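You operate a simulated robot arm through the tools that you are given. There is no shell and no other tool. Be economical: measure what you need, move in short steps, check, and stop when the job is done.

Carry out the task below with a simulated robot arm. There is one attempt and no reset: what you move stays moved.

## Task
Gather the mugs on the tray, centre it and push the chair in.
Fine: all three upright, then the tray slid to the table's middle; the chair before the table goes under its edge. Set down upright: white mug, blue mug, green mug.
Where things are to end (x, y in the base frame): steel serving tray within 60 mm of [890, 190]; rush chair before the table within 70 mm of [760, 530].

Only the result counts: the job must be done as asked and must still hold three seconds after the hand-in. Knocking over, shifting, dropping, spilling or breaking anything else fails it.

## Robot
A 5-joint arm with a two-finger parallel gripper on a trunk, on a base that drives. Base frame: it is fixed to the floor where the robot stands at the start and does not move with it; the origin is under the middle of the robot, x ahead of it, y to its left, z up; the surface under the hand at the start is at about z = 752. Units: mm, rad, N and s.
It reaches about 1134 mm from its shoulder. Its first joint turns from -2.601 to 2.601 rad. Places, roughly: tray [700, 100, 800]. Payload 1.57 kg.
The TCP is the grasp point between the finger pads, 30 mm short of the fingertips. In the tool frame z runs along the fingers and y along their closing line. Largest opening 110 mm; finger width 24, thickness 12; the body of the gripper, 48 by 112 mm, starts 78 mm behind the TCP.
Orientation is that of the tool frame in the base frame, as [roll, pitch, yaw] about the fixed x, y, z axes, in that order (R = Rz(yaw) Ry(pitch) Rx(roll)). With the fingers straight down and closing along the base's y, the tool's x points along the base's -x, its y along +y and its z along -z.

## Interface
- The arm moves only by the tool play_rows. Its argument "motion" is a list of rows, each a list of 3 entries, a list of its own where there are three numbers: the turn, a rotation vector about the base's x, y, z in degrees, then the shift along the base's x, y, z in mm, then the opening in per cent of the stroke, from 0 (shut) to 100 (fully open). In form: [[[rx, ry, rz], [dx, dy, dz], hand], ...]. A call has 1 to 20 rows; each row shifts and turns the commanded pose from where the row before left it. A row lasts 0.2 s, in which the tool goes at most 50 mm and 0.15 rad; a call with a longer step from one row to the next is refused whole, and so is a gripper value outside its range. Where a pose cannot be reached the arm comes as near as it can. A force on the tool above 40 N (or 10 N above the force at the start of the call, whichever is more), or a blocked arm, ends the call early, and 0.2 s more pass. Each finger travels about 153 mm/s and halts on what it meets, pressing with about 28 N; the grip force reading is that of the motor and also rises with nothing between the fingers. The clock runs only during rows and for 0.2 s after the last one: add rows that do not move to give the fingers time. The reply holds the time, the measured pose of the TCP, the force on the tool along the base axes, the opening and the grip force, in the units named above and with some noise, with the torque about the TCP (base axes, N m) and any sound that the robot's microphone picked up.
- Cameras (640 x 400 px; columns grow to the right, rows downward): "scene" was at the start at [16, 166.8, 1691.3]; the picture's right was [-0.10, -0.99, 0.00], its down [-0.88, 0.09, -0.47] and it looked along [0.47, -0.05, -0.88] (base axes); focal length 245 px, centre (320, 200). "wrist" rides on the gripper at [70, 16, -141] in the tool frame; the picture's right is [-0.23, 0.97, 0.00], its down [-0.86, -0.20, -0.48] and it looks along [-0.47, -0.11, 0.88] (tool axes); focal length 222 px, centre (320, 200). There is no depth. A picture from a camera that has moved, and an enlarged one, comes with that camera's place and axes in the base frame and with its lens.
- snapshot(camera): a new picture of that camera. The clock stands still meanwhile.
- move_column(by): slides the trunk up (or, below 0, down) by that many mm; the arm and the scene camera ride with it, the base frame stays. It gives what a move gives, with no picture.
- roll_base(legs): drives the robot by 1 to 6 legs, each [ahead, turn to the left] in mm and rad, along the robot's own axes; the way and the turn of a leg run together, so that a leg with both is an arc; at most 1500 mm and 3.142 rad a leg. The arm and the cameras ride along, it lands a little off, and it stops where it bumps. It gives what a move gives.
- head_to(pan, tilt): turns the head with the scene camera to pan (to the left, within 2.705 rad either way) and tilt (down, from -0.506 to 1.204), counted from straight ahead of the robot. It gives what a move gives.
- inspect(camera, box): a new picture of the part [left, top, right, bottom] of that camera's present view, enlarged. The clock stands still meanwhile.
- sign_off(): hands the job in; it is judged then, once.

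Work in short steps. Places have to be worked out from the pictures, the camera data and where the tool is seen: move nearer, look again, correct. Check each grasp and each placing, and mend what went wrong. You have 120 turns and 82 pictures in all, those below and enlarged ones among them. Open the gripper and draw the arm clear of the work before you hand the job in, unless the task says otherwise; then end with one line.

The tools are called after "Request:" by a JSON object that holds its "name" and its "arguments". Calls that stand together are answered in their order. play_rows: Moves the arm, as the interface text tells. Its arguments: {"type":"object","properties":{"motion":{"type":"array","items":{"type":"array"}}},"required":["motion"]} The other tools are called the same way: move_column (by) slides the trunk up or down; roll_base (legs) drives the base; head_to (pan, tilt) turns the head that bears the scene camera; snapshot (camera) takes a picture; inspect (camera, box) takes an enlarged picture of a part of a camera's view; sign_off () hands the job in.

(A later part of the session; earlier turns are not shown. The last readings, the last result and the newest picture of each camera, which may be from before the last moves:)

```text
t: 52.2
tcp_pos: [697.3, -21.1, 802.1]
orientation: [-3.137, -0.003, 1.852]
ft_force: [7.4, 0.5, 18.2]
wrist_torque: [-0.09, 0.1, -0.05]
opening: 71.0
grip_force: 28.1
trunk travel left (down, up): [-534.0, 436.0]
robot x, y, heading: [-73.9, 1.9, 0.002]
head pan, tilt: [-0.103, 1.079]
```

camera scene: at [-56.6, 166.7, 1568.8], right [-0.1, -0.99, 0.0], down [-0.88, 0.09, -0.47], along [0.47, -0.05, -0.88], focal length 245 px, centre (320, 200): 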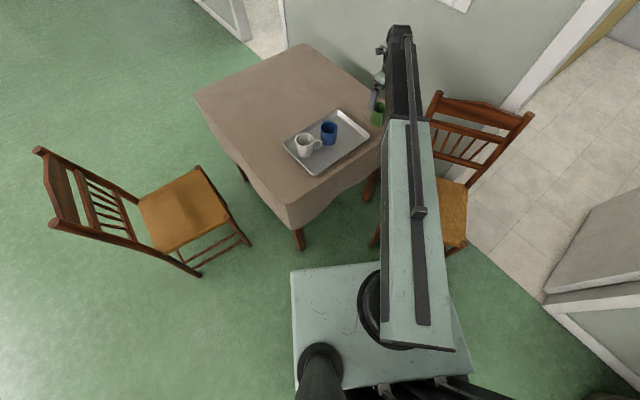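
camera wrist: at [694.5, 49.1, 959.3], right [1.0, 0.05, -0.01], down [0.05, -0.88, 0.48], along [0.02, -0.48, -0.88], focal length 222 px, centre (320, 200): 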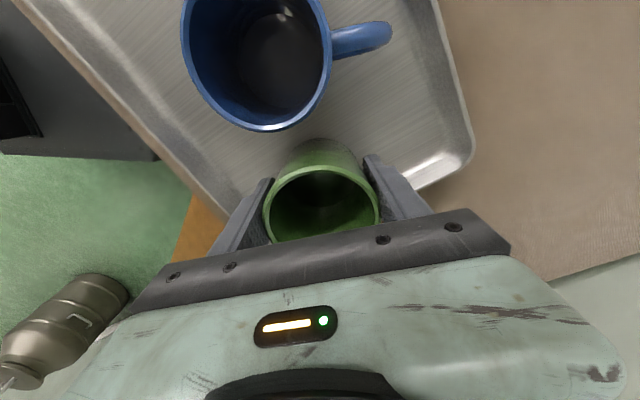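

Contact. I ease up, release and rise.

Request:
{"name": "move_column", "arguments": {"by": 1.5}}

Request:
{"name": "play_rows", "arguments": {"motion": [[[0, 0, 0], [0, 0, 0], 67], [[0, 0, 0], [0, 0, 0], 72], [[0, 0, 0], [0, 0, 0], 78], [[0, 0, 0], [0, 0, 0], 78]]}}

Request:
{"name": "move_column", "arguments": {"by": 190}}

Request:
{"name": "snapshot", "arguments": {"camera": "wrist"}}

Request:
{"name": "snapshot", "arguments": {"camera": "scene"}}

```text
t: 52.7
tcp_pos: [698.0, -21.2, 801.8]
orientation: [-3.136, -0.001, 1.851]
ft_force: [0.2, -0.5, -1.8]
wrist_torque: [0.04, -0.01, 0.02]
opening: 71.1
grip_force: 27.9
trunk travel left (down, up): [-535.0, 435.0]
robot x, y, heading: [-75.9, 0.9, 0.004]
head pan, tilt: [-0.103, 1.079]
```

```text
t: 53.7
tcp_pos: [697.6, -20.7, 803.0]
orientation: [-3.136, -0.002, 1.851]
ft_force: [-0.7, -0.2, -0.1]
wrist_torque: [0.0, -0.03, -0.01]
opening: 85.7
grip_force: 0.0
trunk travel left (down, up): [-535.0, 435.0]
robot x, y, heading: [-77.9, 3.2, -0.001]
head pan, tilt: [-0.103, 1.079]
```

```text
t: 55.8
tcp_pos: [697.7, -20.6, 992.5]
orientation: [-3.136, -0.002, 1.851]
ft_force: [-0.2, -0.8, -0.6]
wrist_torque: [-0.04, -0.02, 0.0]
opening: 85.7
grip_force: 0.0
trunk travel left (down, up): [-725.0, 245.0]
robot x, y, heading: [-75.1, 2.7, 0.004]
head pan, tilt: [-0.103, 1.079]
```

```text
50 pictures are left
camera wrist: at [694.5, 49.1, 1133.8], right [1.0, 0.05, -0.01], down [0.05, -0.88, 0.48], along [0.02, -0.48, -0.88], focal length 222 px, centre (320, 200)
```

wrist: 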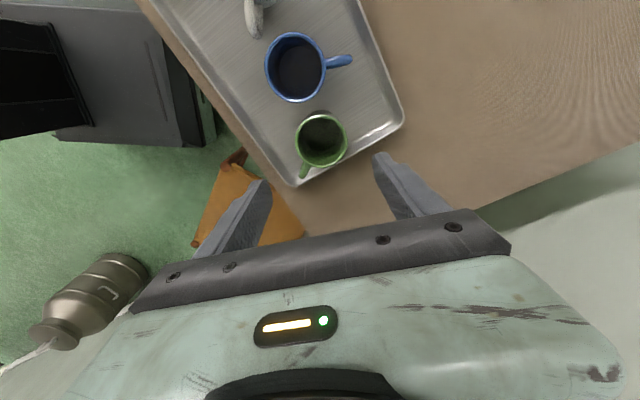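

```text
49 pictures are left
camera scene: at [-56.5, 166.7, 1688.3], right [-0.1, -0.99, 0.0], down [-0.88, 0.09, -0.47], along [0.47, -0.05, -0.88], focal length 245 px, centre (320, 200)
```

scene: 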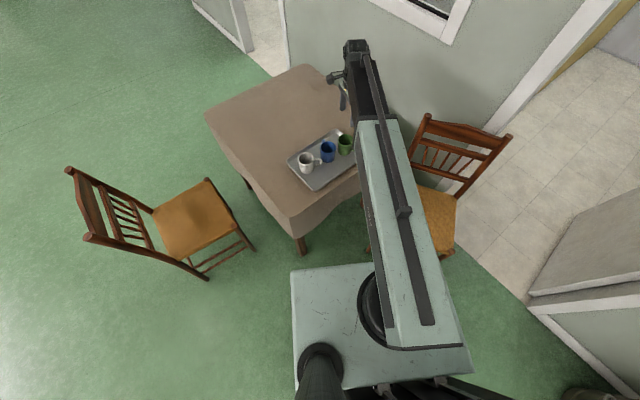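

All three mugs stand upright on the tray. Next I push the tray with the open fingers set along its near long edge; I move to (532,−17) behind it with the closing line parallel to that edge.

Request:
{"name": "play_rows", "arguments": {"motion": [[[0, 0, 7.8], [-12, 0, 0], 78], [[0, 0, 7.8], [-12, 0, 0], 78], [[0, 0, 7.8], [-12, 0, 0], 78], [[0, 0, 7.8], [-12, 0, 0], 78], [[0, 0, 7.8], [-12, 0, 0], 78], [[0, 0, 7.8], [-12, 0, 0], 78], [[0, 0, 7.8], [-12, 0, 0], 78], [[0, 0, 7.8], [-12, 0, 0], 78], [[0, 0, 7.8], [-12, 0, 0], 100], [[0, 0, 7.8], [-12, 0, 0], 100], [[0, 0, 7.8], [-12, 1, 0], 100], [[0, 0, 7.8], [-12, 1, 0], 100], [[0, 0, 7.8], [-11, 1, 0], 100], [[0, 0, 7.8], [-11, 1, 0], 100], [[0, 0, 0], [0, 0, 0], 100]]}}

Request:
{"name": "snapshot", "arguments": {"camera": "wrist"}}

```text
t: 59.0
tcp_pos: [530.9, -18.4, 992.1]
orientation: [-3.136, -0.001, -2.523]
ft_force: [-0.1, 0.2, 0.4]
wrist_torque: [0.01, -0.03, 0.02]
opening: 109.7
grip_force: 0.0
trunk travel left (down, up): [-725.0, 245.0]
robot x, y, heading: [-75.0, 6.1, 0.004]
head pan, tilt: [-0.103, 1.079]
```

```text
48 pictures are left
camera wrist: at [464.8, -44.8, 1133.9], right [-0.38, 0.93, -0.01], down [0.81, 0.33, 0.48], along [0.44, 0.18, -0.88], focal length 222 px, centre (320, 200)
```

wrist: 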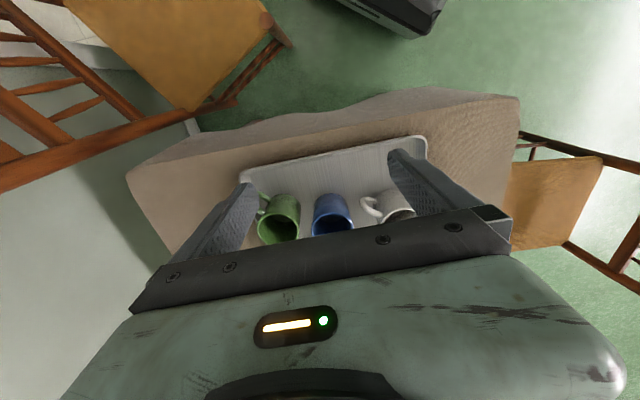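

The near edge lies about 30 mm ahead of the fingers. I shift 11 mm to centre on it and lower to fingertip height just above the cloth.

Request:
{"name": "play_rows", "arguments": {"motion": [[[0, 0, 0], [-7, 11, 0], 100], [[0, 0, 0], [0, 0, 0], 100]]}}

Request:
{"name": "move_column", "arguments": {"by": -195}}

Request:
{"name": "snapshot", "arguments": {"camera": "wrist"}}

Request:
{"name": "snapshot", "arguments": {"camera": "scene"}}

```text
t: 59.6
tcp_pos: [525.3, -7.6, 991.9]
orientation: [-3.138, -0.001, -2.526]
ft_force: [0.4, 0.4, -0.8]
wrist_torque: [-0.02, 0.0, -0.01]
opening: 109.7
grip_force: 0.1
trunk travel left (down, up): [-725.0, 245.0]
robot x, y, heading: [-71.7, 2.8, 0.001]
head pan, tilt: [-0.103, 1.079]
```

```text
t: 61.8
tcp_pos: [525.1, -6.9, 797.2]
orientation: [-3.136, -0.003, -2.525]
ft_force: [-0.3, -0.6, 0.0]
wrist_torque: [-0.02, 0.02, 0.02]
opening: 110.0
grip_force: 0.0
trunk travel left (down, up): [-530.0, 440.0]
robot x, y, heading: [-70.7, 7.0, -0.003]
head pan, tilt: [-0.103, 1.079]
```

```text
47 pictures are left
camera wrist: at [458.5, -34.2, 938.9], right [-0.38, 0.93, -0.01], down [0.81, 0.33, 0.48], along [0.44, 0.18, -0.88], focal length 222 px, centre (320, 200)
```

wrist: 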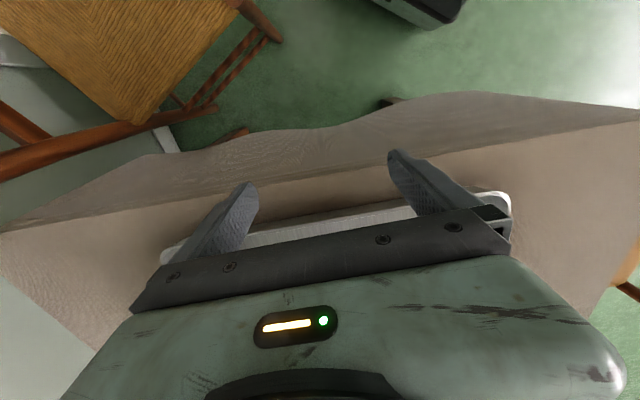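

```text
46 pictures are left
camera scene: at [-56.6, 166.7, 1493.3], right [-0.1, -0.99, 0.0], down [-0.88, 0.09, -0.47], along [0.47, -0.05, -0.88], focal length 245 px, centre (320, 200)
```

scene: 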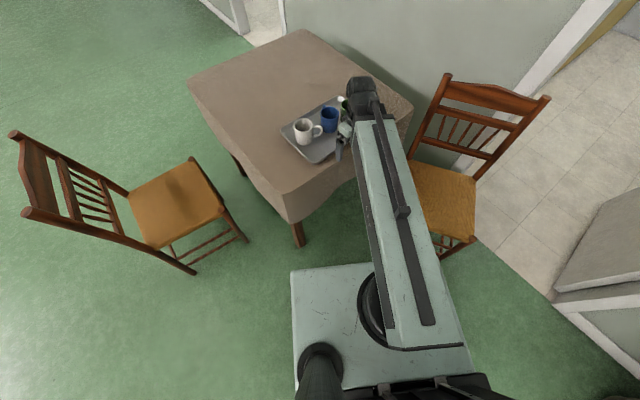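

I lower 8 mm more and start pushing slowly towards (796,125), the hand position that puts the tray at (890,190).

Request:
{"name": "move_column", "arguments": {"by": -8}}

Request:
{"name": "play_rows", "arguments": {"motion": [[[0, 0, 0], [6, 3, 0], 100], [[0, 0, 0], [6, 3, 0], 100], [[0, 0, 0], [5, 2.4, 0], 100], [[0, 0, 0], [4, 2, 0], 100], [[0, 0, 0], [4, 2, 0], 100], [[0, 0, 0], [4, 2, 0], 100], [[0, 0, 0], [4, 2, 0], 100], [[0, 0, 0], [4, 2, 0], 100], [[0, 0, 0], [4, 2, 0], 100], [[0, 0, 0], [4, 2, 0], 100], [[0, 0, 0], [4, 2, 0], 100]]}}

Request:
{"name": "inspect", "arguments": {"camera": "scene", "box": [240, 40, 420, 200]}}

```text
t: 62.3
tcp_pos: [525.2, -7.0, 789.0]
orientation: [-3.137, -0.002, -2.526]
ft_force: [-0.1, -0.3, 1.1]
wrist_torque: [-0.02, 0.01, -0.01]
opening: 110.0
grip_force: 0.1
trunk travel left (down, up): [-522.0, 448.0]
robot x, y, heading: [-71.9, 1.3, 0.002]
head pan, tilt: [-0.103, 1.079]
```

```text
t: 64.7
tcp_pos: [574.0, 17.0, 789.3]
orientation: [-3.135, -0.001, -2.525]
ft_force: [-4.0, -1.5, 1.0]
wrist_torque: [-0.02, 0.0, 0.02]
opening: 109.9
grip_force: 0.0
trunk travel left (down, up): [-522.0, 448.0]
robot x, y, heading: [-69.9, 8.4, 0.007]
head pan, tilt: [-0.103, 1.079]
```

```text
2.50 times, centred on (330, 120) of scene
camera zoom: at [-57.0, 166.5, 1485.3], right [-0.1, -0.99, 0.0], down [-0.88, 0.09, -0.47], along [0.47, -0.05, -0.88], focal length 613 px, centre (295, 400)
```

zoom: 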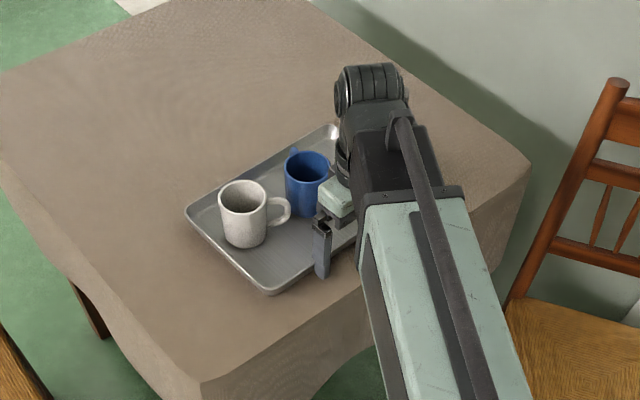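

The push works: about 4 N and no torque. I continue steadily.

Request:
{"name": "play_rows", "arguments": {"motion": [[[0, 0, 0], [4, 2, 0], 100], [[0, 0, 0], [6, 3, 0], 100], [[0, 0, 0], [7, 3.4, 0], 100], [[0, 0, 0], [7, 3.4, 0], 100], [[0, 0, 0], [7, 3.4, 0], 100], [[0, 0, 0], [7, 3.4, 0], 100], [[0, 0, 0], [7, 3.4, 0], 100], [[0, 0, 0], [7, 3.4, 0], 100], [[0, 0, 0], [7, 3.4, 0], 100], [[0, 0, 0], [7, 3.4, 0], 100], [[0, 0, 0], [7, 3.4, 0], 100], [[0, 0, 0], [7, 3.4, 0], 100], [[0, 0, 0], [7, 3.4, 0], 100], [[0, 0, 0], [7, 3.4, 0], 100], [[0, 0, 0], [7, 3.4, 0], 100], [[0, 0, 0], [6, 3, 0], 100], [[0, 0, 0], [4, 2, 0], 100], [[0, 0, 0], [2, 1, 0], 100]]}}

Request:
{"name": "inspect", "arguments": {"camera": "scene", "box": [240, 30, 420, 190]}}

Request:
{"name": "snapshot", "arguments": {"camera": "wrist"}}

```text
t: 68.5
tcp_pos: [685.1, 72.8, 790.4]
orientation: [-3.137, -0.003, -2.526]
ft_force: [-4.2, -2.6, 2.4]
wrist_torque: [-0.04, 0.02, -0.04]
opening: 109.8
grip_force: 0.1
trunk travel left (down, up): [-522.0, 448.0]
robot x, y, heading: [-75.4, 6.3, 0.003]
head pan, tilt: [-0.103, 1.079]
```

```text
2.50 times, centred on (330, 110) of scene
camera zoom: at [-57.1, 166.4, 1485.3], right [-0.1, -0.99, 0.0], down [-0.88, 0.09, -0.47], along [0.47, -0.05, -0.88], focal length 613 px, centre (295, 425)
```

zoom: 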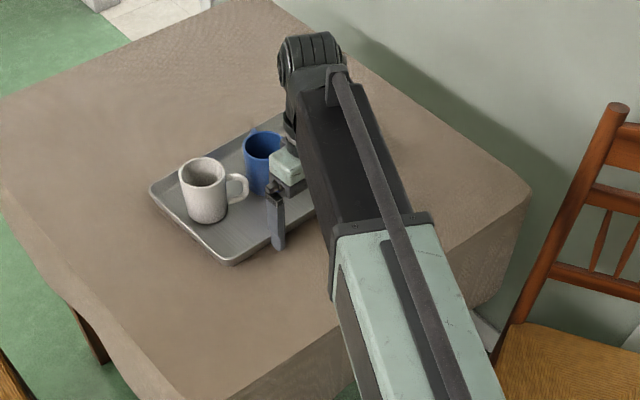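

```text
43 pictures are left
camera wrist: at [620.4, 44.9, 931.2], right [-0.38, 0.93, -0.01], down [0.81, 0.33, 0.48], along [0.44, 0.18, -0.88], focal length 222 px, centre (320, 200)
```

wrist: 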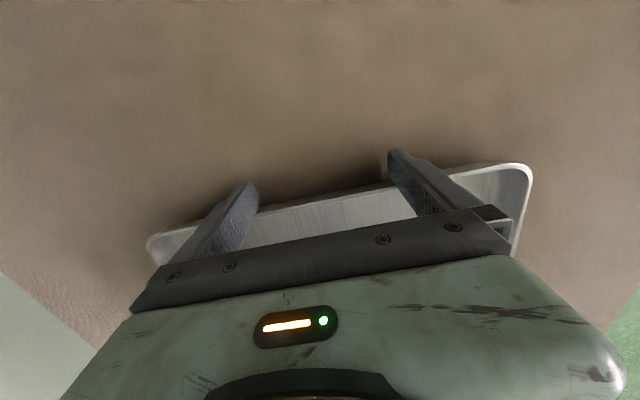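

The tray centre is now about (781,134). I push the remaining (109,56).

Request:
{"name": "play_rows", "arguments": {"motion": [[[0, 0, 0], [4, 2, 0], 100], [[0, 0, 0], [6, 3, 0], 100], [[0, 0, 0], [7, 3.6, 0], 100], [[0, 0, 0], [7, 3.6, 0], 100], [[0, 0, 0], [7, 3.6, 0], 100], [[0, 0, 0], [7, 3.6, 0], 100], [[0, 0, 0], [7, 3.6, 0], 100], [[0, 0, 0], [7, 3.6, 0], 100], [[0, 0, 0], [7, 3.6, 0], 100], [[0, 0, 0], [7, 3.6, 0], 100], [[0, 0, 0], [7, 3.6, 0], 100], [[0, 0, 0], [7, 3.6, 0], 100], [[0, 0, 0], [7, 3.6, 0], 100], [[0, 0, 0], [7, 3.6, 0], 100], [[0, 0, 0], [7, 3.6, 0], 100], [[0, 0, 0], [5, 2.5, 0], 100], [[0, 0, 0], [3, 1.5, 0], 100], [[0, 0, 0], [0, 0, 0], 100]]}}

Request:
{"name": "play_rows", "arguments": {"motion": [[[0, 0, 0], [-8, -5, 0], 100], [[0, 0, 0], [-16, -11, 0], 100], [[0, 0, 0], [-16, -11, 0], 100], [[0, 0, 0], [-16, -11, 0], 100]]}}

Request:
{"name": "move_column", "arguments": {"by": 200}}

Request:
{"name": "snapshot", "arguments": {"camera": "wrist"}}

Request:
{"name": "snapshot", "arguments": {"camera": "scene"}}

```text
t: 72.3
tcp_pos: [797.0, 129.1, 788.4]
orientation: [-3.136, -0.003, -2.524]
ft_force: [-3.2, -3.2, 1.6]
wrist_torque: [-0.04, 0.0, -0.11]
opening: 109.6
grip_force: 0.1
trunk travel left (down, up): [-522.0, 448.0]
robot x, y, heading: [-72.2, 1.9, -0.004]
head pan, tilt: [-0.103, 1.079]
```

```text
t: 73.3
tcp_pos: [740.8, 91.0, 789.4]
orientation: [-3.137, 0.0, -2.525]
ft_force: [-0.1, -0.5, 0.0]
wrist_torque: [-0.01, -0.01, 0.0]
opening: 110.0
grip_force: 0.0
trunk travel left (down, up): [-522.0, 448.0]
robot x, y, heading: [-71.8, 3.7, 0.001]
head pan, tilt: [-0.103, 1.079]
```

```text
t: 75.5
tcp_pos: [741.6, 91.5, 988.4]
orientation: [-3.136, -0.003, -2.527]
ft_force: [0.2, 0.6, -0.1]
wrist_torque: [0.01, 0.03, 0.02]
opening: 110.1
grip_force: 0.1
trunk travel left (down, up): [-722.0, 248.0]
robot x, y, heading: [-73.5, 6.3, -0.0]
head pan, tilt: [-0.103, 1.079]
```

```text
42 pictures are left
camera wrist: at [674.7, 64.0, 1130.8], right [-0.38, 0.93, 0.0], down [0.81, 0.33, 0.48], along [0.44, 0.18, -0.88], focal length 222 px, centre (320, 200)
```

wrist: 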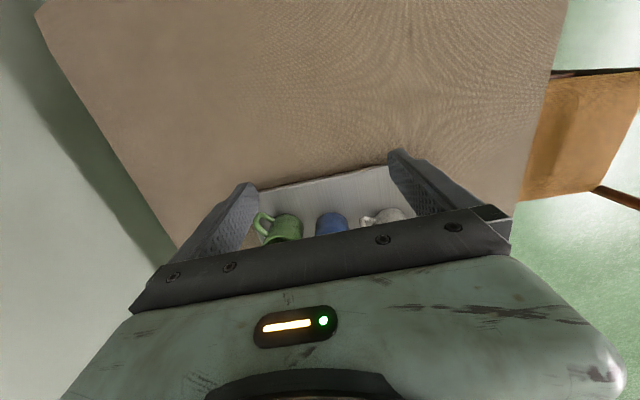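

```text
41 pictures are left
camera scene: at [-56.4, 166.7, 1685.3], right [-0.1, -0.99, 0.0], down [-0.88, 0.09, -0.47], along [0.47, -0.05, -0.88], focal length 245 px, centre (320, 200)
```

scene: 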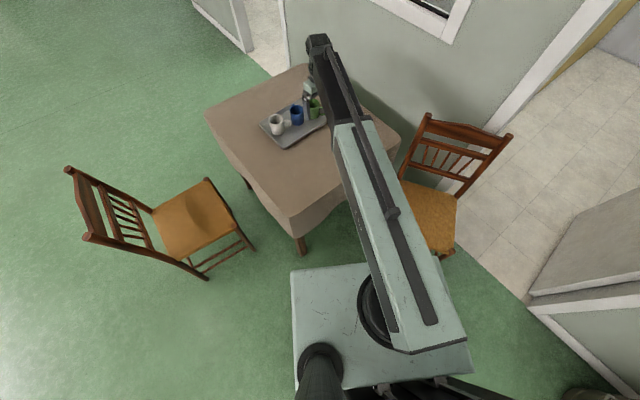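

The tray measures about (890–900,185–193), within tolerance, with the mugs upright. Now the chair: I turn the head towards it.

Request:
{"name": "head_to", "arguments": {"pan": 0.75, "tilt": 0.9}}

Request:
{"name": "snapshot", "arguments": {"camera": "scene"}}

```text
t: 76.7
tcp_pos: [741.8, 92.2, 988.5]
orientation: [-3.135, -0.002, -2.525]
ft_force: [0.7, 1.6, 1.8]
wrist_torque: [-0.02, 0.0, -0.03]
opening: 110.1
grip_force: 0.1
trunk travel left (down, up): [-722.0, 248.0]
robot x, y, heading: [-78.0, 7.0, 0.001]
head pan, tilt: [0.75, 0.901]
```

```text
40 pictures are left
camera scene: at [-65.5, 224.7, 1697.8], right [0.68, -0.73, 0.0], down [-0.57, -0.53, -0.62], along [0.45, 0.42, -0.78], focal length 245 px, centre (320, 200)
```

scene: 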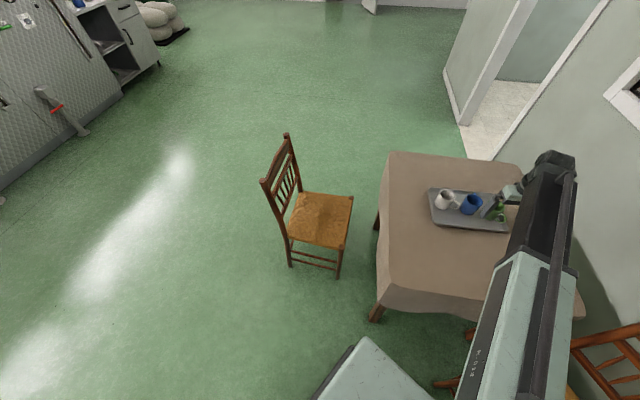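

A clear view. I enlarge the chair.

Request:
{"name": "inspect", "arguments": {"camera": "scene", "box": [240, 120, 440, 290]}}

```text
2.35 times, centred on (340, 205) of scene
camera zoom: at [-65.5, 224.7, 1697.8], right [0.68, -0.73, 0.0], down [-0.57, -0.53, -0.62], along [0.45, 0.42, -0.78], focal length 577 px, centre (273, 188)
```

zoom: 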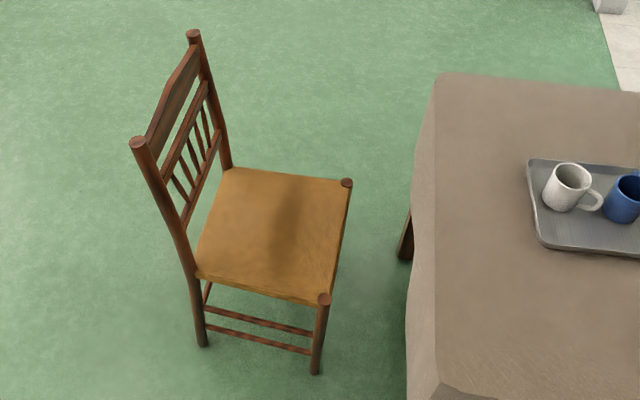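

I put the chair's seat centre at about (561,801), facing −57°, so it needs a shove of about 335 mm along its own facing. I'll raise the trunk so the arm clears everything, then look behind the robot before driving round behind the chair.

Request:
{"name": "move_column", "arguments": {"by": 240}}

Request:
{"name": "head_to", "arguments": {"pan": 2.4, "tilt": 0.7}}

Request:
{"name": "snapshot", "arguments": {"camera": "scene"}}

```text
t: 79.2
tcp_pos: [741.5, 90.9, 1228.4]
orientation: [-3.137, -0.001, -2.527]
ft_force: [-0.2, -0.2, 0.9]
wrist_torque: [0.04, 0.02, -0.01]
opening: 110.1
grip_force: 0.1
trunk travel left (down, up): [-962.0, 8.0]
robot x, y, heading: [-79.3, 7.2, 0.001]
head pan, tilt: [0.75, 0.901]
```

```text
t: 80.9
tcp_pos: [740.5, 90.9, 1229.2]
orientation: [-3.137, -0.002, -2.523]
ft_force: [-0.2, 0.4, -0.5]
wrist_torque: [0.0, 0.02, 0.0]
opening: 109.9
grip_force: 0.0
trunk travel left (down, up): [-962.0, 8.0]
robot x, y, heading: [-75.7, 2.3, 0.005]
head pan, tilt: [2.4, 0.7]
```

```text
38 pictures are left
camera scene: at [-183.3, 230.6, 1954.0], right [0.68, 0.74, 0.0], down [0.47, -0.44, -0.76], along [-0.56, 0.52, -0.64], focal length 245 px, centre (320, 200)
```

scene: 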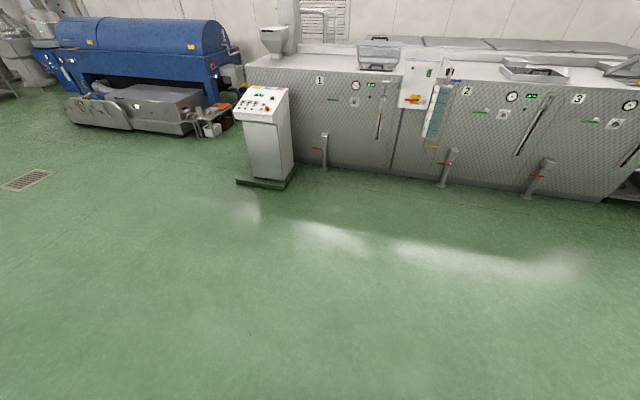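

Open floor all round. I retract the arm to straight ahead with the tool squared to the robot, then drive back, turn left and go ahead.

Request:
{"name": "play_rows", "arguments": {"motion": [[[0, 0, -6], [-38, -14, 0], 60], [[0, 0, -6], [-38, -14, 0], 30], [[0, 0, -6], [-38, -14, 0], 0], [[0, 0, -6], [-38, -14, 0], 0], [[0, 0, -6], [-38, -14, 0], 0], [[0, 0, -5.5], [-38, -14, 0], 0], [[0, 0, 0], [0, 0, 0], 0]]}}

Request:
{"name": "roll_base", "arguments": {"legs": [[-300, 0], [0, 1.571], [1450, 0]]}}

Request:
{"name": "head_to", "arguments": {"pan": -1.2, "tilt": 0.7}}

Request:
{"name": "snapshot", "arguments": {"camera": "scene"}}

```text
t: 82.5
tcp_pos: [510.7, 8.3, 1229.2]
orientation: [-3.135, -0.002, 3.136]
ft_force: [-0.2, 0.6, 0.0]
wrist_torque: [-0.01, 0.02, 0.04]
opening: 0.2
grip_force: 20.8
trunk travel left (down, up): [-962.0, 8.0]
robot x, y, heading: [-71.7, 0.3, 0.003]
head pan, tilt: [2.4, 0.7]
```

```text
t: 95.1
tcp_pos: [-362.9, 2028.8, 1230.4]
orientation: [-3.136, -0.001, -1.58]
ft_force: [-0.5, 0.6, 0.1]
wrist_torque: [0.01, 0.01, -0.02]
opening: 0.2
grip_force: 21.1
trunk travel left (down, up): [-962.0, 8.0]
robot x, y, heading: [-362.9, 1441.5, 1.565]
head pan, tilt: [2.4, 0.7]
```

```text
t: 98.1
tcp_pos: [-363.6, 2029.4, 1227.8]
orientation: [-3.136, -0.001, -1.58]
ft_force: [-0.6, -0.3, 0.4]
wrist_torque: [0.03, 0.03, 0.04]
opening: 0.1
grip_force: 21.3
trunk travel left (down, up): [-962.0, 8.0]
robot x, y, heading: [-359.7, 1439.1, 1.567]
head pan, tilt: [-1.201, 0.7]
```

```text
37 pictures are left
camera scene: at [-455.6, 1428.2, 1954.0], right [0.36, -0.93, 0.0], down [-0.6, -0.23, -0.76], along [0.71, 0.27, -0.64], focal length 245 px, centre (320, 200)
```

scene: 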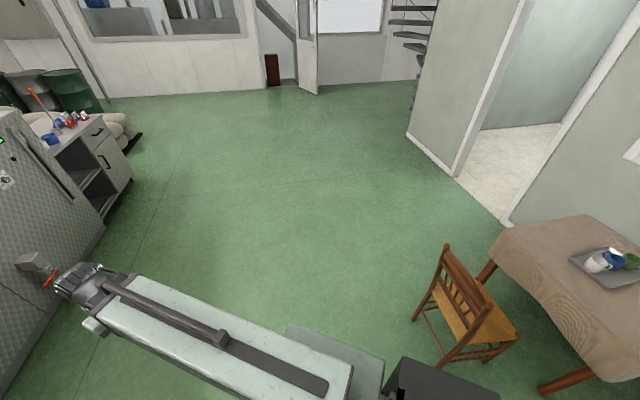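

I'm at (−360,1440). I drive to about (75,1557), on the line behind the chair, and face −57°.

Request:
{"name": "roll_base", "arguments": {"legs": [[0, -1.304], [450, 0], [0, -1.265]]}}

Request:
{"name": "head_to", "arguments": {"pan": 0, "tilt": 0.8}}

Request:
{"name": "snapshot", "arguments": {"camera": "scene"}}

Request:
{"name": "snapshot", "arguments": {"camera": "wrist"}}

```text
t: 107.2
tcp_pos: [388.1, 1062.9, 1228.8]
orientation: [-3.137, 0.001, 2.125]
ft_force: [-0.1, 0.8, -0.2]
wrist_torque: [-0.02, -0.01, 0.01]
opening: 0.0
grip_force: 21.0
trunk travel left (down, up): [-962.0, 8.0]
robot x, y, heading: [78.0, 1557.6, -1.015]
head pan, tilt: [-1.201, 0.7]
```

```text
t: 108.6
tcp_pos: [387.9, 1062.3, 1229.0]
orientation: [-3.137, -0.001, 2.123]
ft_force: [-0.3, 0.5, -0.4]
wrist_torque: [0.02, 0.06, -0.01]
opening: 0.1
grip_force: 21.6
trunk travel left (down, up): [-962.0, 8.0]
robot x, y, heading: [75.3, 1558.7, -1.014]
head pan, tilt: [0.0, 0.799]
```

```text
36 pictures are left
camera scene: at [237.9, 1616.6, 1945.7], right [-0.85, -0.53, 0.0], down [-0.38, 0.61, -0.7], along [0.37, -0.59, -0.72], focal length 245 px, centre (320, 200)
```

scene: 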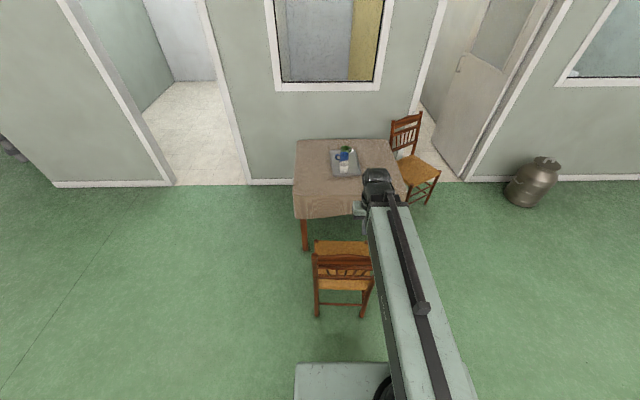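

```text
35 pictures are left
camera wrist: at [366.3, 1129.3, 1370.9], right [0.95, 0.32, -0.01], down [0.28, -0.83, 0.48], along [0.15, -0.45, -0.88], focal length 222 px, centre (320, 200)
```

wrist: 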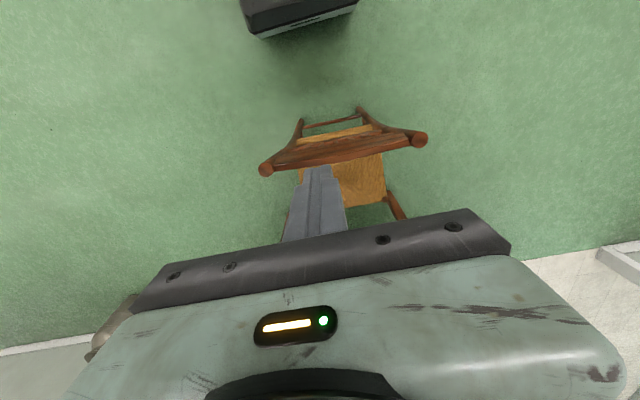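

The chair faces about −60°, its back's top is near z≈900, and its rear seat rail is near (473,938) at z≈440. I'll push that rail with the fingers tilted forward 20°, so the fingertips lead and the wrist stays clear of the backrest; first I back up 230 mm and get a clearer look.

Request:
{"name": "roll_base", "arguments": {"legs": [[-230, 0]]}}

Request:
{"name": "play_rows", "arguments": {"motion": [[[-5.7, -3.5, 0], [8, 5, 0], 50], [[-5.7, -3.5, 0], [8, 5, 0], 100], [[-5.7, -3.5, 0], [8, 5, 0], 100], [[0, 0, 0], [0, 0, 0], 100]]}}

Request:
{"name": "inspect", "arguments": {"camera": "scene", "box": [240, 120, 440, 320]}}

Request:
{"name": "snapshot", "arguments": {"camera": "wrist"}}

```text
t: 110.3
tcp_pos: [266.6, 1260.3, 1228.8]
orientation: [-3.137, -0.002, 2.128]
ft_force: [-0.3, 0.8, 0.3]
wrist_torque: [-0.02, -0.02, 0.04]
opening: 0.1
grip_force: 21.8
trunk travel left (down, up): [-962.0, 8.0]
robot x, y, heading: [-45.7, 1755.3, -1.014]
head pan, tilt: [0.0, 0.799]
```

```text
t: 111.3
tcp_pos: [330.0, 1219.8, 1244.1]
orientation: [-3.135, 0.346, 2.127]
ft_force: [-0.2, -1.0, -1.2]
wrist_torque: [0.01, 0.01, 0.05]
opening: 110.0
grip_force: 0.0
out of reach, approached as far as the arm can: row 1, 2, 3
trunk travel left (down, up): [-962.0, 8.0]
robot x, y, heading: [-49.0, 1752.2, -1.012]
head pan, tilt: [0.0, 0.799]
```

```text
2.00 times, centred on (340, 220) of scene
camera zoom: at [115.0, 1813.7, 1945.8], right [-0.85, -0.53, 0.0], down [-0.38, 0.61, -0.7], along [0.37, -0.59, -0.72], focal length 491 px, centre (280, 160)
```

zoom: 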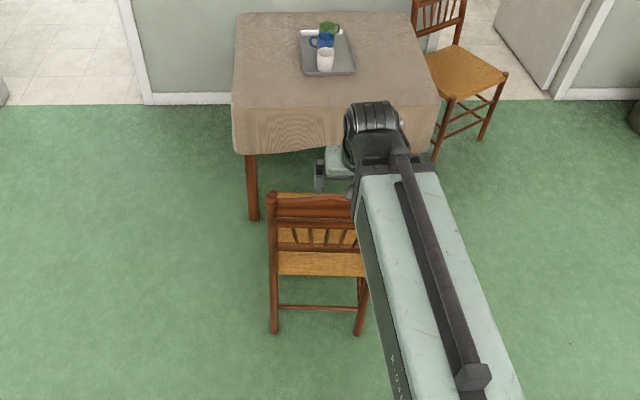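

```text
33 pictures are left
camera wrist: at [284.9, 1324.0, 1352.8], right [0.94, 0.33, 0.07], down [0.17, -0.65, 0.74], along [0.29, -0.69, -0.67], focal length 222 px, centre (320, 200)
```

wrist: 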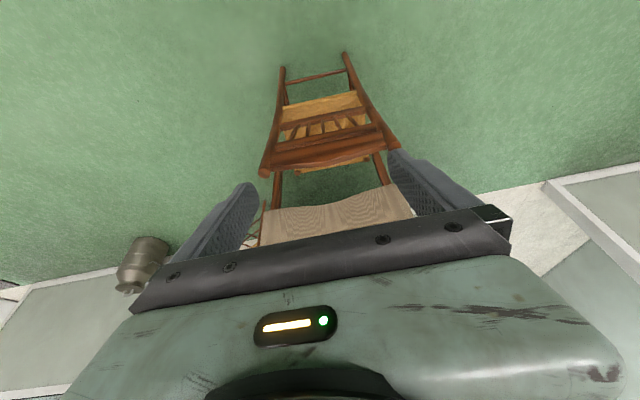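

The tilt holds (20°). The chair's rear rail is about 300 mm ahead and nearly centred, so I lower the trunk to bring the fingers to rail height (z≈420).

Request:
{"name": "move_column", "arguments": {"by": -600}}

Request:
{"name": "move_column", "arguments": {"by": -224}}

Request:
{"name": "snapshot", "arguments": {"camera": "scene"}}

Request:
{"name": "snapshot", "arguments": {"camera": "wrist"}}

```text
refused: -600 is not a number from -400 to 400
```

```text
t: 113.7
tcp_pos: [329.9, 1220.1, 1018.9]
orientation: [-3.133, 0.345, 2.128]
ft_force: [-0.5, -0.5, 0.0]
wrist_torque: [-0.02, -0.05, -0.03]
opening: 109.9
grip_force: 0.0
trunk travel left (down, up): [-738.0, 232.0]
robot x, y, heading: [-48.9, 1755.7, -1.013]
head pan, tilt: [0.0, 0.799]
```

```text
32 pictures are left
camera scene: at [115.1, 1813.6, 1721.8], right [-0.85, -0.53, 0.0], down [-0.38, 0.61, -0.7], along [0.37, -0.59, -0.72], focal length 245 px, centre (320, 200)
```

scene: 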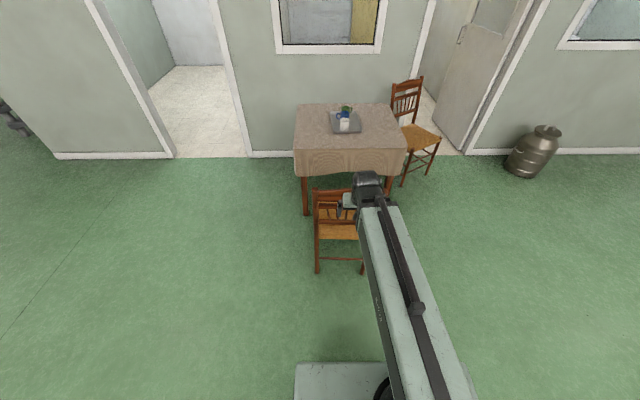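

```text
31 pictures are left
camera wrist: at [284.7, 1324.0, 1128.9], right [0.94, 0.33, 0.07], down [0.17, -0.65, 0.74], along [0.29, -0.69, -0.67], focal length 222 px, centre (320, 200)
```

wrist: 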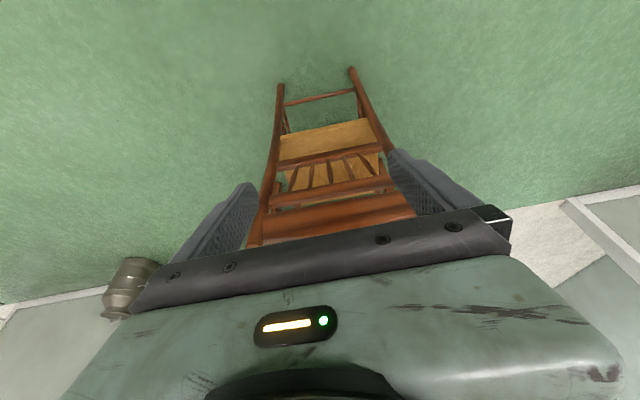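

Steps are limited to 400; I continue down.

Request:
{"name": "move_column", "arguments": {"by": -400}}

Request:
{"name": "move_column", "arguments": {"by": -200}}

Request:
{"name": "snapshot", "arguments": {"camera": "wrist"}}

Request:
{"name": "inspect", "arguments": {"camera": "scene", "box": [240, 60, 440, 260]}}

```text
t: 117.5
tcp_pos: [329.9, 1218.6, 619.0]
orientation: [-3.133, 0.345, 2.127]
ft_force: [-0.5, -0.4, 0.6]
wrist_torque: [0.03, 0.02, 0.0]
opening: 110.0
grip_force: 0.2
trunk travel left (down, up): [-338.0, 632.0]
robot x, y, heading: [-46.2, 1748.4, -1.011]
head pan, tilt: [0.0, 0.799]
```

```text
t: 119.7
tcp_pos: [330.0, 1220.1, 417.5]
orientation: [-3.135, 0.345, 2.129]
ft_force: [0.1, -0.4, -1.1]
wrist_torque: [0.01, 0.0, -0.02]
opening: 110.0
grip_force: 0.0
trunk travel left (down, up): [-138.0, 832.0]
robot x, y, heading: [-44.2, 1756.0, -1.007]
head pan, tilt: [0.0, 0.799]
```

```text
30 pictures are left
camera wrist: at [284.8, 1324.0, 528.9], right [0.94, 0.33, 0.07], down [0.17, -0.65, 0.74], along [0.29, -0.69, -0.67], focal length 222 px, centre (320, 200)
```

wrist: 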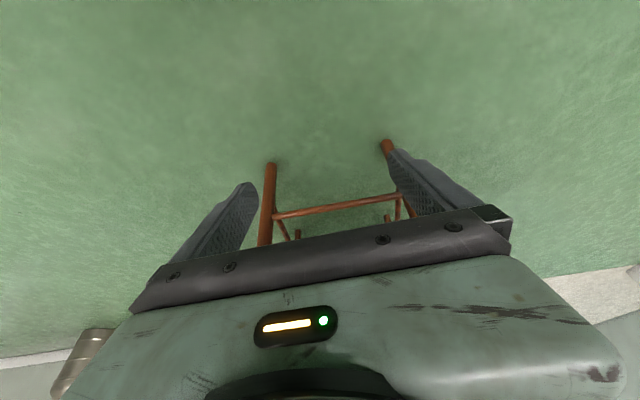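

```text
2.00 times, centred on (340, 160) of scene
camera zoom: at [115.1, 1813.6, 1121.8], right [-0.85, -0.53, 0.0], down [-0.38, 0.61, -0.7], along [0.37, -0.59, -0.72], focal length 491 px, centre (280, 280)
```

zoom: 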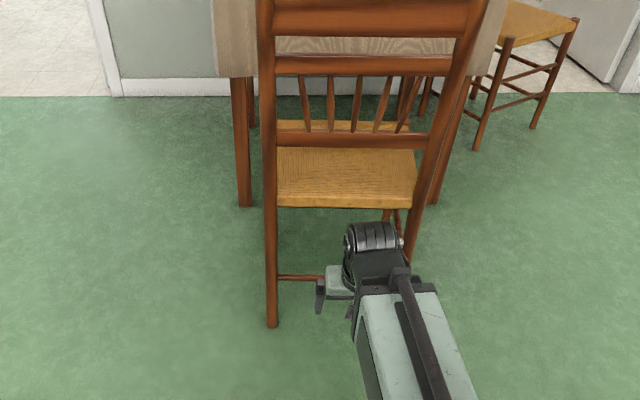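

The fingers are at seat-rail height (rail z≈403–440) and the table legs leave room on both sides. I approach to within about 30 mm.

Request:
{"name": "play_rows", "arguments": {"motion": [[[0, 0, 0], [15, -27, 0], 100], [[0, 0, 0], [18, -32, 0], 100], [[0, 0, 0], [18, -32, 0], 100], [[0, 0, 0], [18, -32, 0], 100], [[0, 0, 0], [18, -32, 0], 100], [[0, 0, 0], [17, -31, 0], 100], [[0, 0, 0], [15, -26, 0], 100], [[0, 0, 0], [0, 0, 0], 100]]}}

Request:
{"name": "snapshot", "arguments": {"camera": "wrist"}}

Request:
{"name": "inspect", "arguments": {"camera": "scene", "box": [240, 60, 440, 260]}}

```text
t: 121.5
tcp_pos: [448.1, 1006.8, 419.1]
orientation: [-3.135, 0.345, 2.126]
ft_force: [-1.0, 0.7, 0.0]
wrist_torque: [0.01, -0.02, 0.01]
opening: 110.3
grip_force: 0.0
trunk travel left (down, up): [-138.0, 832.0]
robot x, y, heading: [-43.3, 1757.9, -1.008]
head pan, tilt: [0.0, 0.799]
```

```text
28 pictures are left
camera wrist: at [403.2, 1110.9, 528.8], right [0.94, 0.33, 0.07], down [0.17, -0.65, 0.74], along [0.29, -0.69, -0.67], focal length 222 px, centre (320, 200)
```

wrist: 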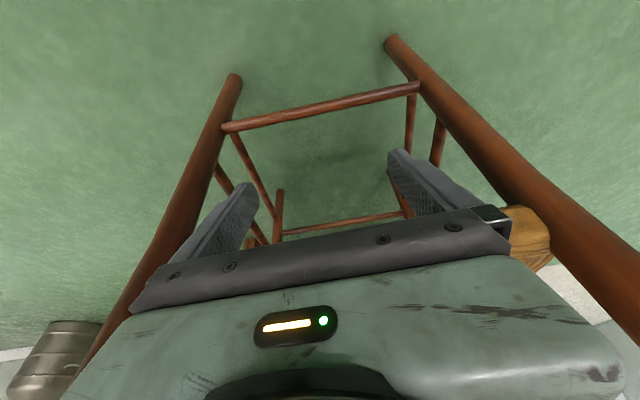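

```text
2.00 times, centred on (340, 160) of scene
camera zoom: at [115.1, 1813.6, 1121.7], right [-0.85, -0.53, 0.0], down [-0.38, 0.61, -0.7], along [0.37, -0.59, -0.72], focal length 491 px, centre (280, 280)
```

zoom: 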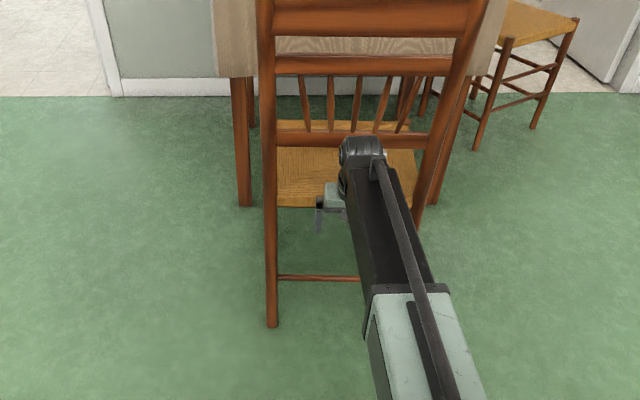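

Well lined up between the rear legs. I move forward slowly to make contact.

Request:
{"name": "play_rows", "arguments": {"motion": [[[0, 0, 0], [4, -6, 0], 100], [[0, 0, 0], [4, -6, 0], 100], [[0, 0, 0], [4, -6, 0], 100], [[0, 0, 0], [4, -6, 0], 100], [[0, 0, 0], [4, -6, 0], 100], [[0, 0, 0], [4, -6, 0], 100], [[0, 0, 0], [4, -6, 0], 100], [[0, 0, 0], [4, -6, 0], 100]]}}

Request:
{"name": "inspect", "arguments": {"camera": "scene", "box": [240, 60, 440, 260]}}

```text
t: 123.3
tcp_pos: [480.3, 959.1, 418.6]
orientation: [-3.134, 0.344, 2.126]
ft_force: [-12.5, 10.5, -7.3]
wrist_torque: [0.28, -0.26, -0.94]
opening: 109.8
grip_force: 0.0
trunk travel left (down, up): [-138.0, 832.0]
robot x, y, heading: [-49.8, 1754.0, -1.01]
head pan, tilt: [0.0, 0.799]
```

```text
2.00 times, centred on (340, 160) of scene
camera zoom: at [115.1, 1813.3, 1121.7], right [-0.85, -0.53, 0.0], down [-0.38, 0.61, -0.7], along [0.37, -0.59, -0.72], focal length 491 px, centre (280, 280)
```

zoom: 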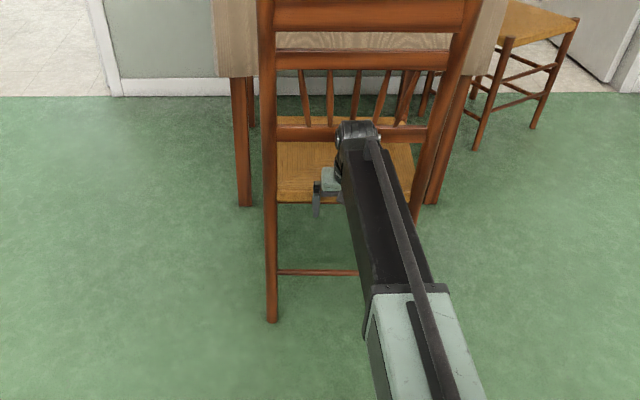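

Contact at about 17 N and the chair slides. I keep pushing gently.

Request:
{"name": "play_rows", "arguments": {"motion": [[[0, 0, 0], [3.4, -5, 0], 100], [[0, 0, 0], [3.4, -5, 0], 100], [[0, 0, 0], [3.4, -5, 0], 100], [[0, 0, 0], [3.4, -5, 0], 100], [[0, 0, 0], [3.4, -5, 0], 100], [[0, 0, 0], [3.4, -5, 0], 100], [[0, 0, 0], [3.4, -5, 0], 100], [[0, 0, 0], [3.4, -5, 0], 100], [[0, 0, 0], [3.4, -5, 0], 100], [[0, 0, 0], [3.4, -5, 0], 100]]}}

Request:
{"name": "inspect", "arguments": {"camera": "scene", "box": [240, 60, 440, 260]}}

```text
t: 125.5
tcp_pos: [515.5, 909.0, 418.7]
orientation: [-3.134, 0.347, 2.127]
ft_force: [-10.7, 12.7, -5.5]
wrist_torque: [0.22, -0.18, -0.24]
opening: 109.9
grip_force: 0.0
trunk travel left (down, up): [-138.0, 832.0]
robot x, y, heading: [-44.6, 1751.2, -1.014]
head pan, tilt: [0.0, 0.799]
```

```text
2.00 times, centred on (340, 160) of scene
camera zoom: at [115.1, 1813.5, 1121.7], right [-0.85, -0.53, 0.0], down [-0.38, 0.61, -0.7], along [0.37, -0.59, -0.72], focal length 491 px, centre (280, 280)
```

zoom: 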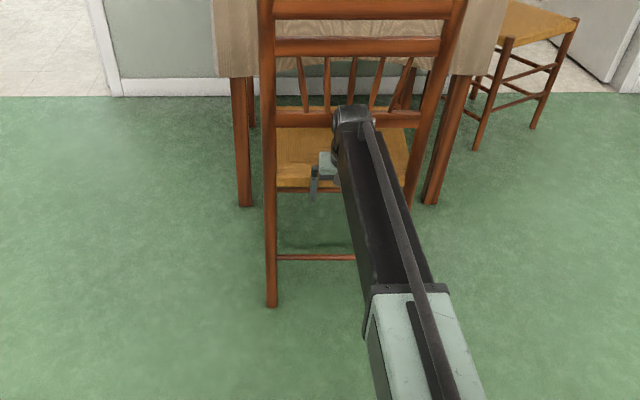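

The chair has moved about 75 mm, straight and upright. The arm would run out of reach, so I draw it back 280 mm and then drive the base ahead 250 mm.

Request:
{"name": "play_rows", "arguments": {"motion": [[[0, 0, 0], [-10, 16, 0], 100], [[0, 0, 0], [-22, 34, 0], 100], [[0, 0, 0], [-22, 34, 0], 100], [[0, 0, 0], [-22, 34, 0], 100], [[0, 0, 0], [-22, 34, 0], 100], [[0, 0, 0], [-22, 34, 0], 100], [[0, 0, 0], [-22, 34, 0], 100], [[0, 0, 0], [-10, 16, 0], 100]]}}

Request:
{"name": "roll_base", "arguments": {"legs": [[250, 0]]}}

Request:
{"name": "inspect", "arguments": {"camera": "scene", "box": [220, 60, 420, 260]}}

```text
t: 127.3
tcp_pos: [364.4, 1147.5, 418.4]
orientation: [-3.136, 0.345, 2.127]
ft_force: [0.3, 0.3, 0.5]
wrist_torque: [-0.02, 0.01, -0.01]
opening: 110.1
grip_force: 0.2
trunk travel left (down, up): [-138.0, 832.0]
robot x, y, heading: [-40.1, 1751.1, -1.008]
head pan, tilt: [0.0, 0.799]
```

```text
t: 129.1
tcp_pos: [494.2, 933.6, 417.8]
orientation: [-3.133, 0.347, 2.125]
ft_force: [0.7, -0.3, 0.2]
wrist_torque: [0.02, 0.01, 0.0]
opening: 110.1
grip_force: 0.1
trunk travel left (down, up): [-138.0, 832.0]
robot x, y, heading: [88.7, 1543.6, -1.018]
head pan, tilt: [0.0, 0.799]
```

```text
2.00 times, centred on (320, 160) of scene
camera zoom: at [247.3, 1602.4, 1121.7], right [-0.85, -0.53, 0.0], down [-0.38, 0.61, -0.7], along [0.37, -0.59, -0.72], focal length 491 px, centre (320, 280)
```

zoom: 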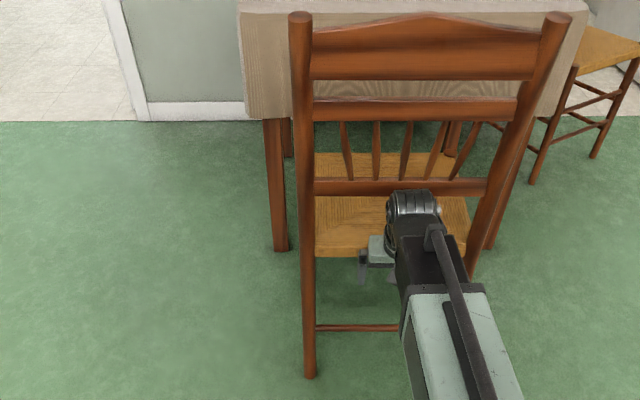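

The chair's centre is now about (602,740); about (158,−210) remains. I push on.

Request:
{"name": "play_rows", "arguments": {"motion": [[[0, 0, 0], [5, -6, 0], 100], [[0, 0, 0], [5, -6, 0], 100], [[0, 0, 0], [5, -6, 0], 100], [[0, 0, 0], [4, -5.5, 0], 100], [[0, 0, 0], [4, -5.5, 0], 100], [[0, 0, 0], [4, -5.5, 0], 100], [[0, 0, 0], [4, -5.5, 0], 100], [[0, 0, 0], [4, -5.5, 0], 100], [[0, 0, 0], [4, -5.5, 0], 100], [[0, 0, 0], [4, -5.5, 0], 100], [[0, 0, 0], [4, -5.5, 0], 100], [[0, 0, 0], [4, -5.5, 0], 100], [[0, 0, 0], [4, -5.5, 0], 100], [[0, 0, 0], [4, -5.5, 0], 100], [[0, 0, 0], [4, -5.5, 0], 100], [[0, 0, 0], [4, -5.5, 0], 100], [[0, 0, 0], [4, -5.5, 0], 100], [[0, 0, 0], [4, -5.5, 0], 100], [[0, 0, 0], [4, -5.5, 0], 100]]}}

Request:
{"name": "inspect", "arguments": {"camera": "scene", "box": [220, 60, 420, 260]}}

```text
t: 133.1
tcp_pos: [571.5, 828.7, 419.7]
orientation: [-3.134, 0.346, 2.123]
ft_force: [-8.9, 14.5, -5.8]
wrist_torque: [0.07, 0.05, -0.17]
opening: 109.7
grip_force: 0.0
trunk travel left (down, up): [-138.0, 832.0]
robot x, y, heading: [86.3, 1540.3, -1.008]
head pan, tilt: [0.0, 0.799]
```

```text
2.00 times, centred on (320, 160) of scene
camera zoom: at [247.3, 1602.4, 1121.7], right [-0.85, -0.53, 0.0], down [-0.38, 0.61, -0.7], along [0.37, -0.59, -0.72], focal length 491 px, centre (320, 280)
```

zoom: 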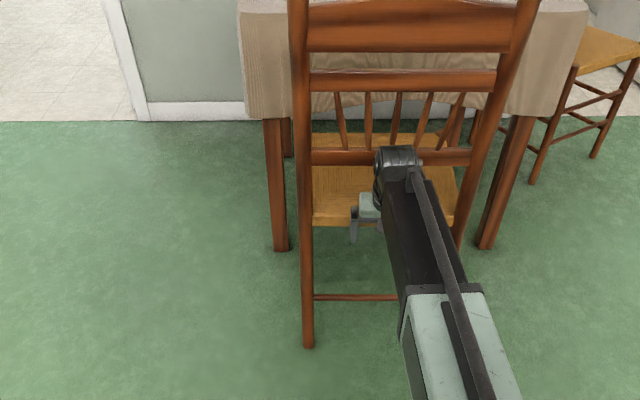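

About (101,−130) remains. I continue in the same way.

Request:
{"name": "play_rows", "arguments": {"motion": [[[0, 0, 0], [4.6, -5.7, 0], 100], [[0, 0, 0], [4.6, -5.7, 0], 100], [[0, 0, 0], [4.6, -5.7, 0], 100], [[0, 0, 0], [4.6, -5.7, 0], 100], [[0, 0, 0], [4.6, -5.7, 0], 100], [[0, 0, 0], [4.6, -5.7, 0], 100], [[0, 0, 0], [4.6, -5.7, 0], 100], [[0, 0, 0], [4.6, -5.7, 0], 100], [[0, 0, 0], [4.6, -5.7, 0], 100], [[0, 0, 0], [4.6, -5.7, 0], 100], [[0, 0, 0], [4.6, -5.7, 0], 100], [[0, 0, 0], [4.6, -5.7, 0], 100], [[0, 0, 0], [4.6, -5.7, 0], 100], [[0, 0, 0], [4.6, -5.7, 0], 100], [[0, 0, 0], [4.6, -5.7, 0], 100], [[0, 0, 0], [4.6, -5.7, 0], 100]]}}

Request:
{"name": "inspect", "arguments": {"camera": "scene", "box": [220, 60, 420, 260]}}

```text
t: 136.5
tcp_pos: [646.6, 738.5, 419.1]
orientation: [-3.134, 0.344, 2.125]
ft_force: [-9.3, 11.0, -7.0]
wrist_torque: [0.17, -0.14, -0.32]
opening: 109.6
grip_force: 0.1
trunk travel left (down, up): [-138.0, 832.0]
robot x, y, heading: [90.0, 1542.0, -1.01]
head pan, tilt: [0.0, 0.799]
```

```text
2.00 times, centred on (320, 160) of scene
camera zoom: at [247.4, 1602.2, 1121.7], right [-0.85, -0.53, 0.0], down [-0.38, 0.61, -0.7], along [0.37, -0.59, -0.72], focal length 491 px, centre (320, 280)
```

zoom: 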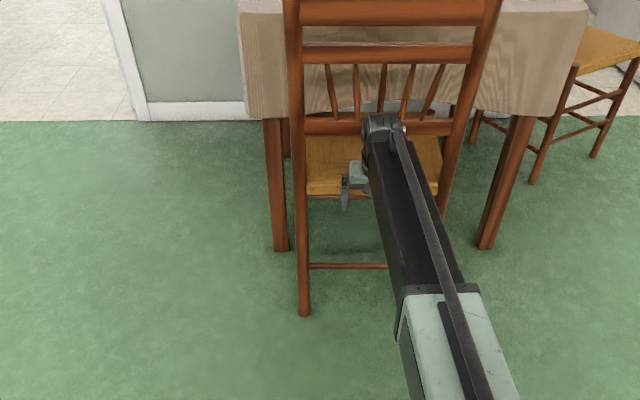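

About (27,−41) remains. I do the final bit and then back off.

Request:
{"name": "play_rows", "arguments": {"motion": [[[0, 0, 0], [4.5, -6.5, 0], 100], [[0, 0, 0], [4.5, -6.5, 0], 100], [[0, 0, 0], [4.5, -6.5, 0], 100], [[0, 0, 0], [4.5, -6.5, 0], 100], [[0, 0, 0], [4.5, -6.5, 0], 100], [[0, 0, 0], [4.5, -6.5, 0], 100], [[0, 0, 0], [0, 0, 0], 100]]}}

Request:
{"name": "play_rows", "arguments": {"motion": [[[0, 0, 0], [-5, 8, 0], 100], [[0, 0, 0], [-22, 34, 0], 100], [[0, 0, 0], [-22, 34, 0], 100], [[0, 0, 0], [-22, 34, 0], 100], [[0, 0, 0], [-22, 34, 0], 100], [[0, 0, 0], [-22, 34, 0], 100], [[0, 0, 0], [-22, 34, 0], 100], [[0, 0, 0], [-22, 34, 0], 100]]}}

Request:
{"name": "move_column", "arguments": {"by": 400}}

Request:
{"name": "move_column", "arguments": {"by": 400}}

Request:
{"name": "snapshot", "arguments": {"camera": "scene"}}

```text
t: 138.1
tcp_pos: [672.5, 700.0, 418.5]
orientation: [-3.134, 0.347, 2.124]
ft_force: [-8.5, 16.0, -3.0]
wrist_torque: [0.04, -0.02, 0.16]
opening: 109.8
grip_force: 0.1
trunk travel left (down, up): [-138.0, 832.0]
robot x, y, heading: [86.5, 1547.7, -1.01]
head pan, tilt: [0.0, 0.799]
```

```text
t: 139.9
tcp_pos: [512.9, 945.3, 418.7]
orientation: [-3.134, 0.345, 2.121]
ft_force: [0.4, 0.0, 0.5]
wrist_torque: [-0.01, 0.0, -0.01]
opening: 110.0
grip_force: 0.1
trunk travel left (down, up): [-138.0, 832.0]
robot x, y, heading: [86.7, 1543.5, -1.011]
head pan, tilt: [0.0, 0.799]
```

```text
t: 143.7
tcp_pos: [513.4, 944.7, 817.9]
orientation: [-3.136, 0.347, 2.123]
ft_force: [0.4, -0.3, -0.6]
wrist_torque: [0.0, -0.02, 0.01]
opening: 109.8
grip_force: 0.0
trunk travel left (down, up): [-538.0, 432.0]
robot x, y, heading: [86.4, 1542.6, -1.011]
head pan, tilt: [0.0, 0.799]
```

```text
t: 147.5
tcp_pos: [515.1, 944.1, 1218.9]
orientation: [-3.133, 0.344, 2.123]
ft_force: [-0.1, 0.1, -0.5]
wrist_torque: [0.0, -0.03, -0.03]
opening: 110.0
grip_force: 0.0
trunk travel left (down, up): [-938.0, 32.0]
robot x, y, heading: [87.4, 1541.4, -1.015]
head pan, tilt: [0.0, 0.799]
```

```text
21 pictures are left
camera scene: at [247.4, 1602.4, 1921.7], right [-0.85, -0.53, 0.0], down [-0.38, 0.61, -0.7], along [0.37, -0.59, -0.72], focal length 245 px, centre (320, 200)
```

scene: 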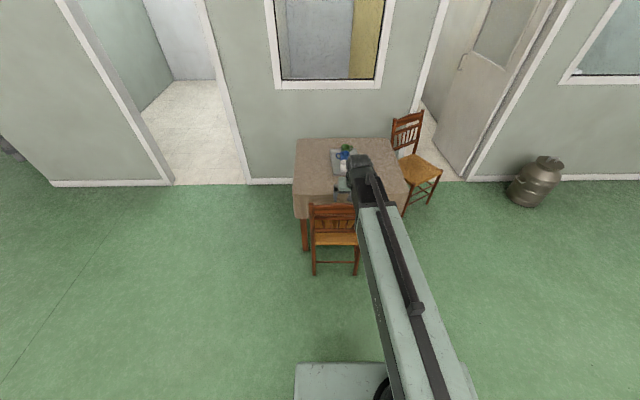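

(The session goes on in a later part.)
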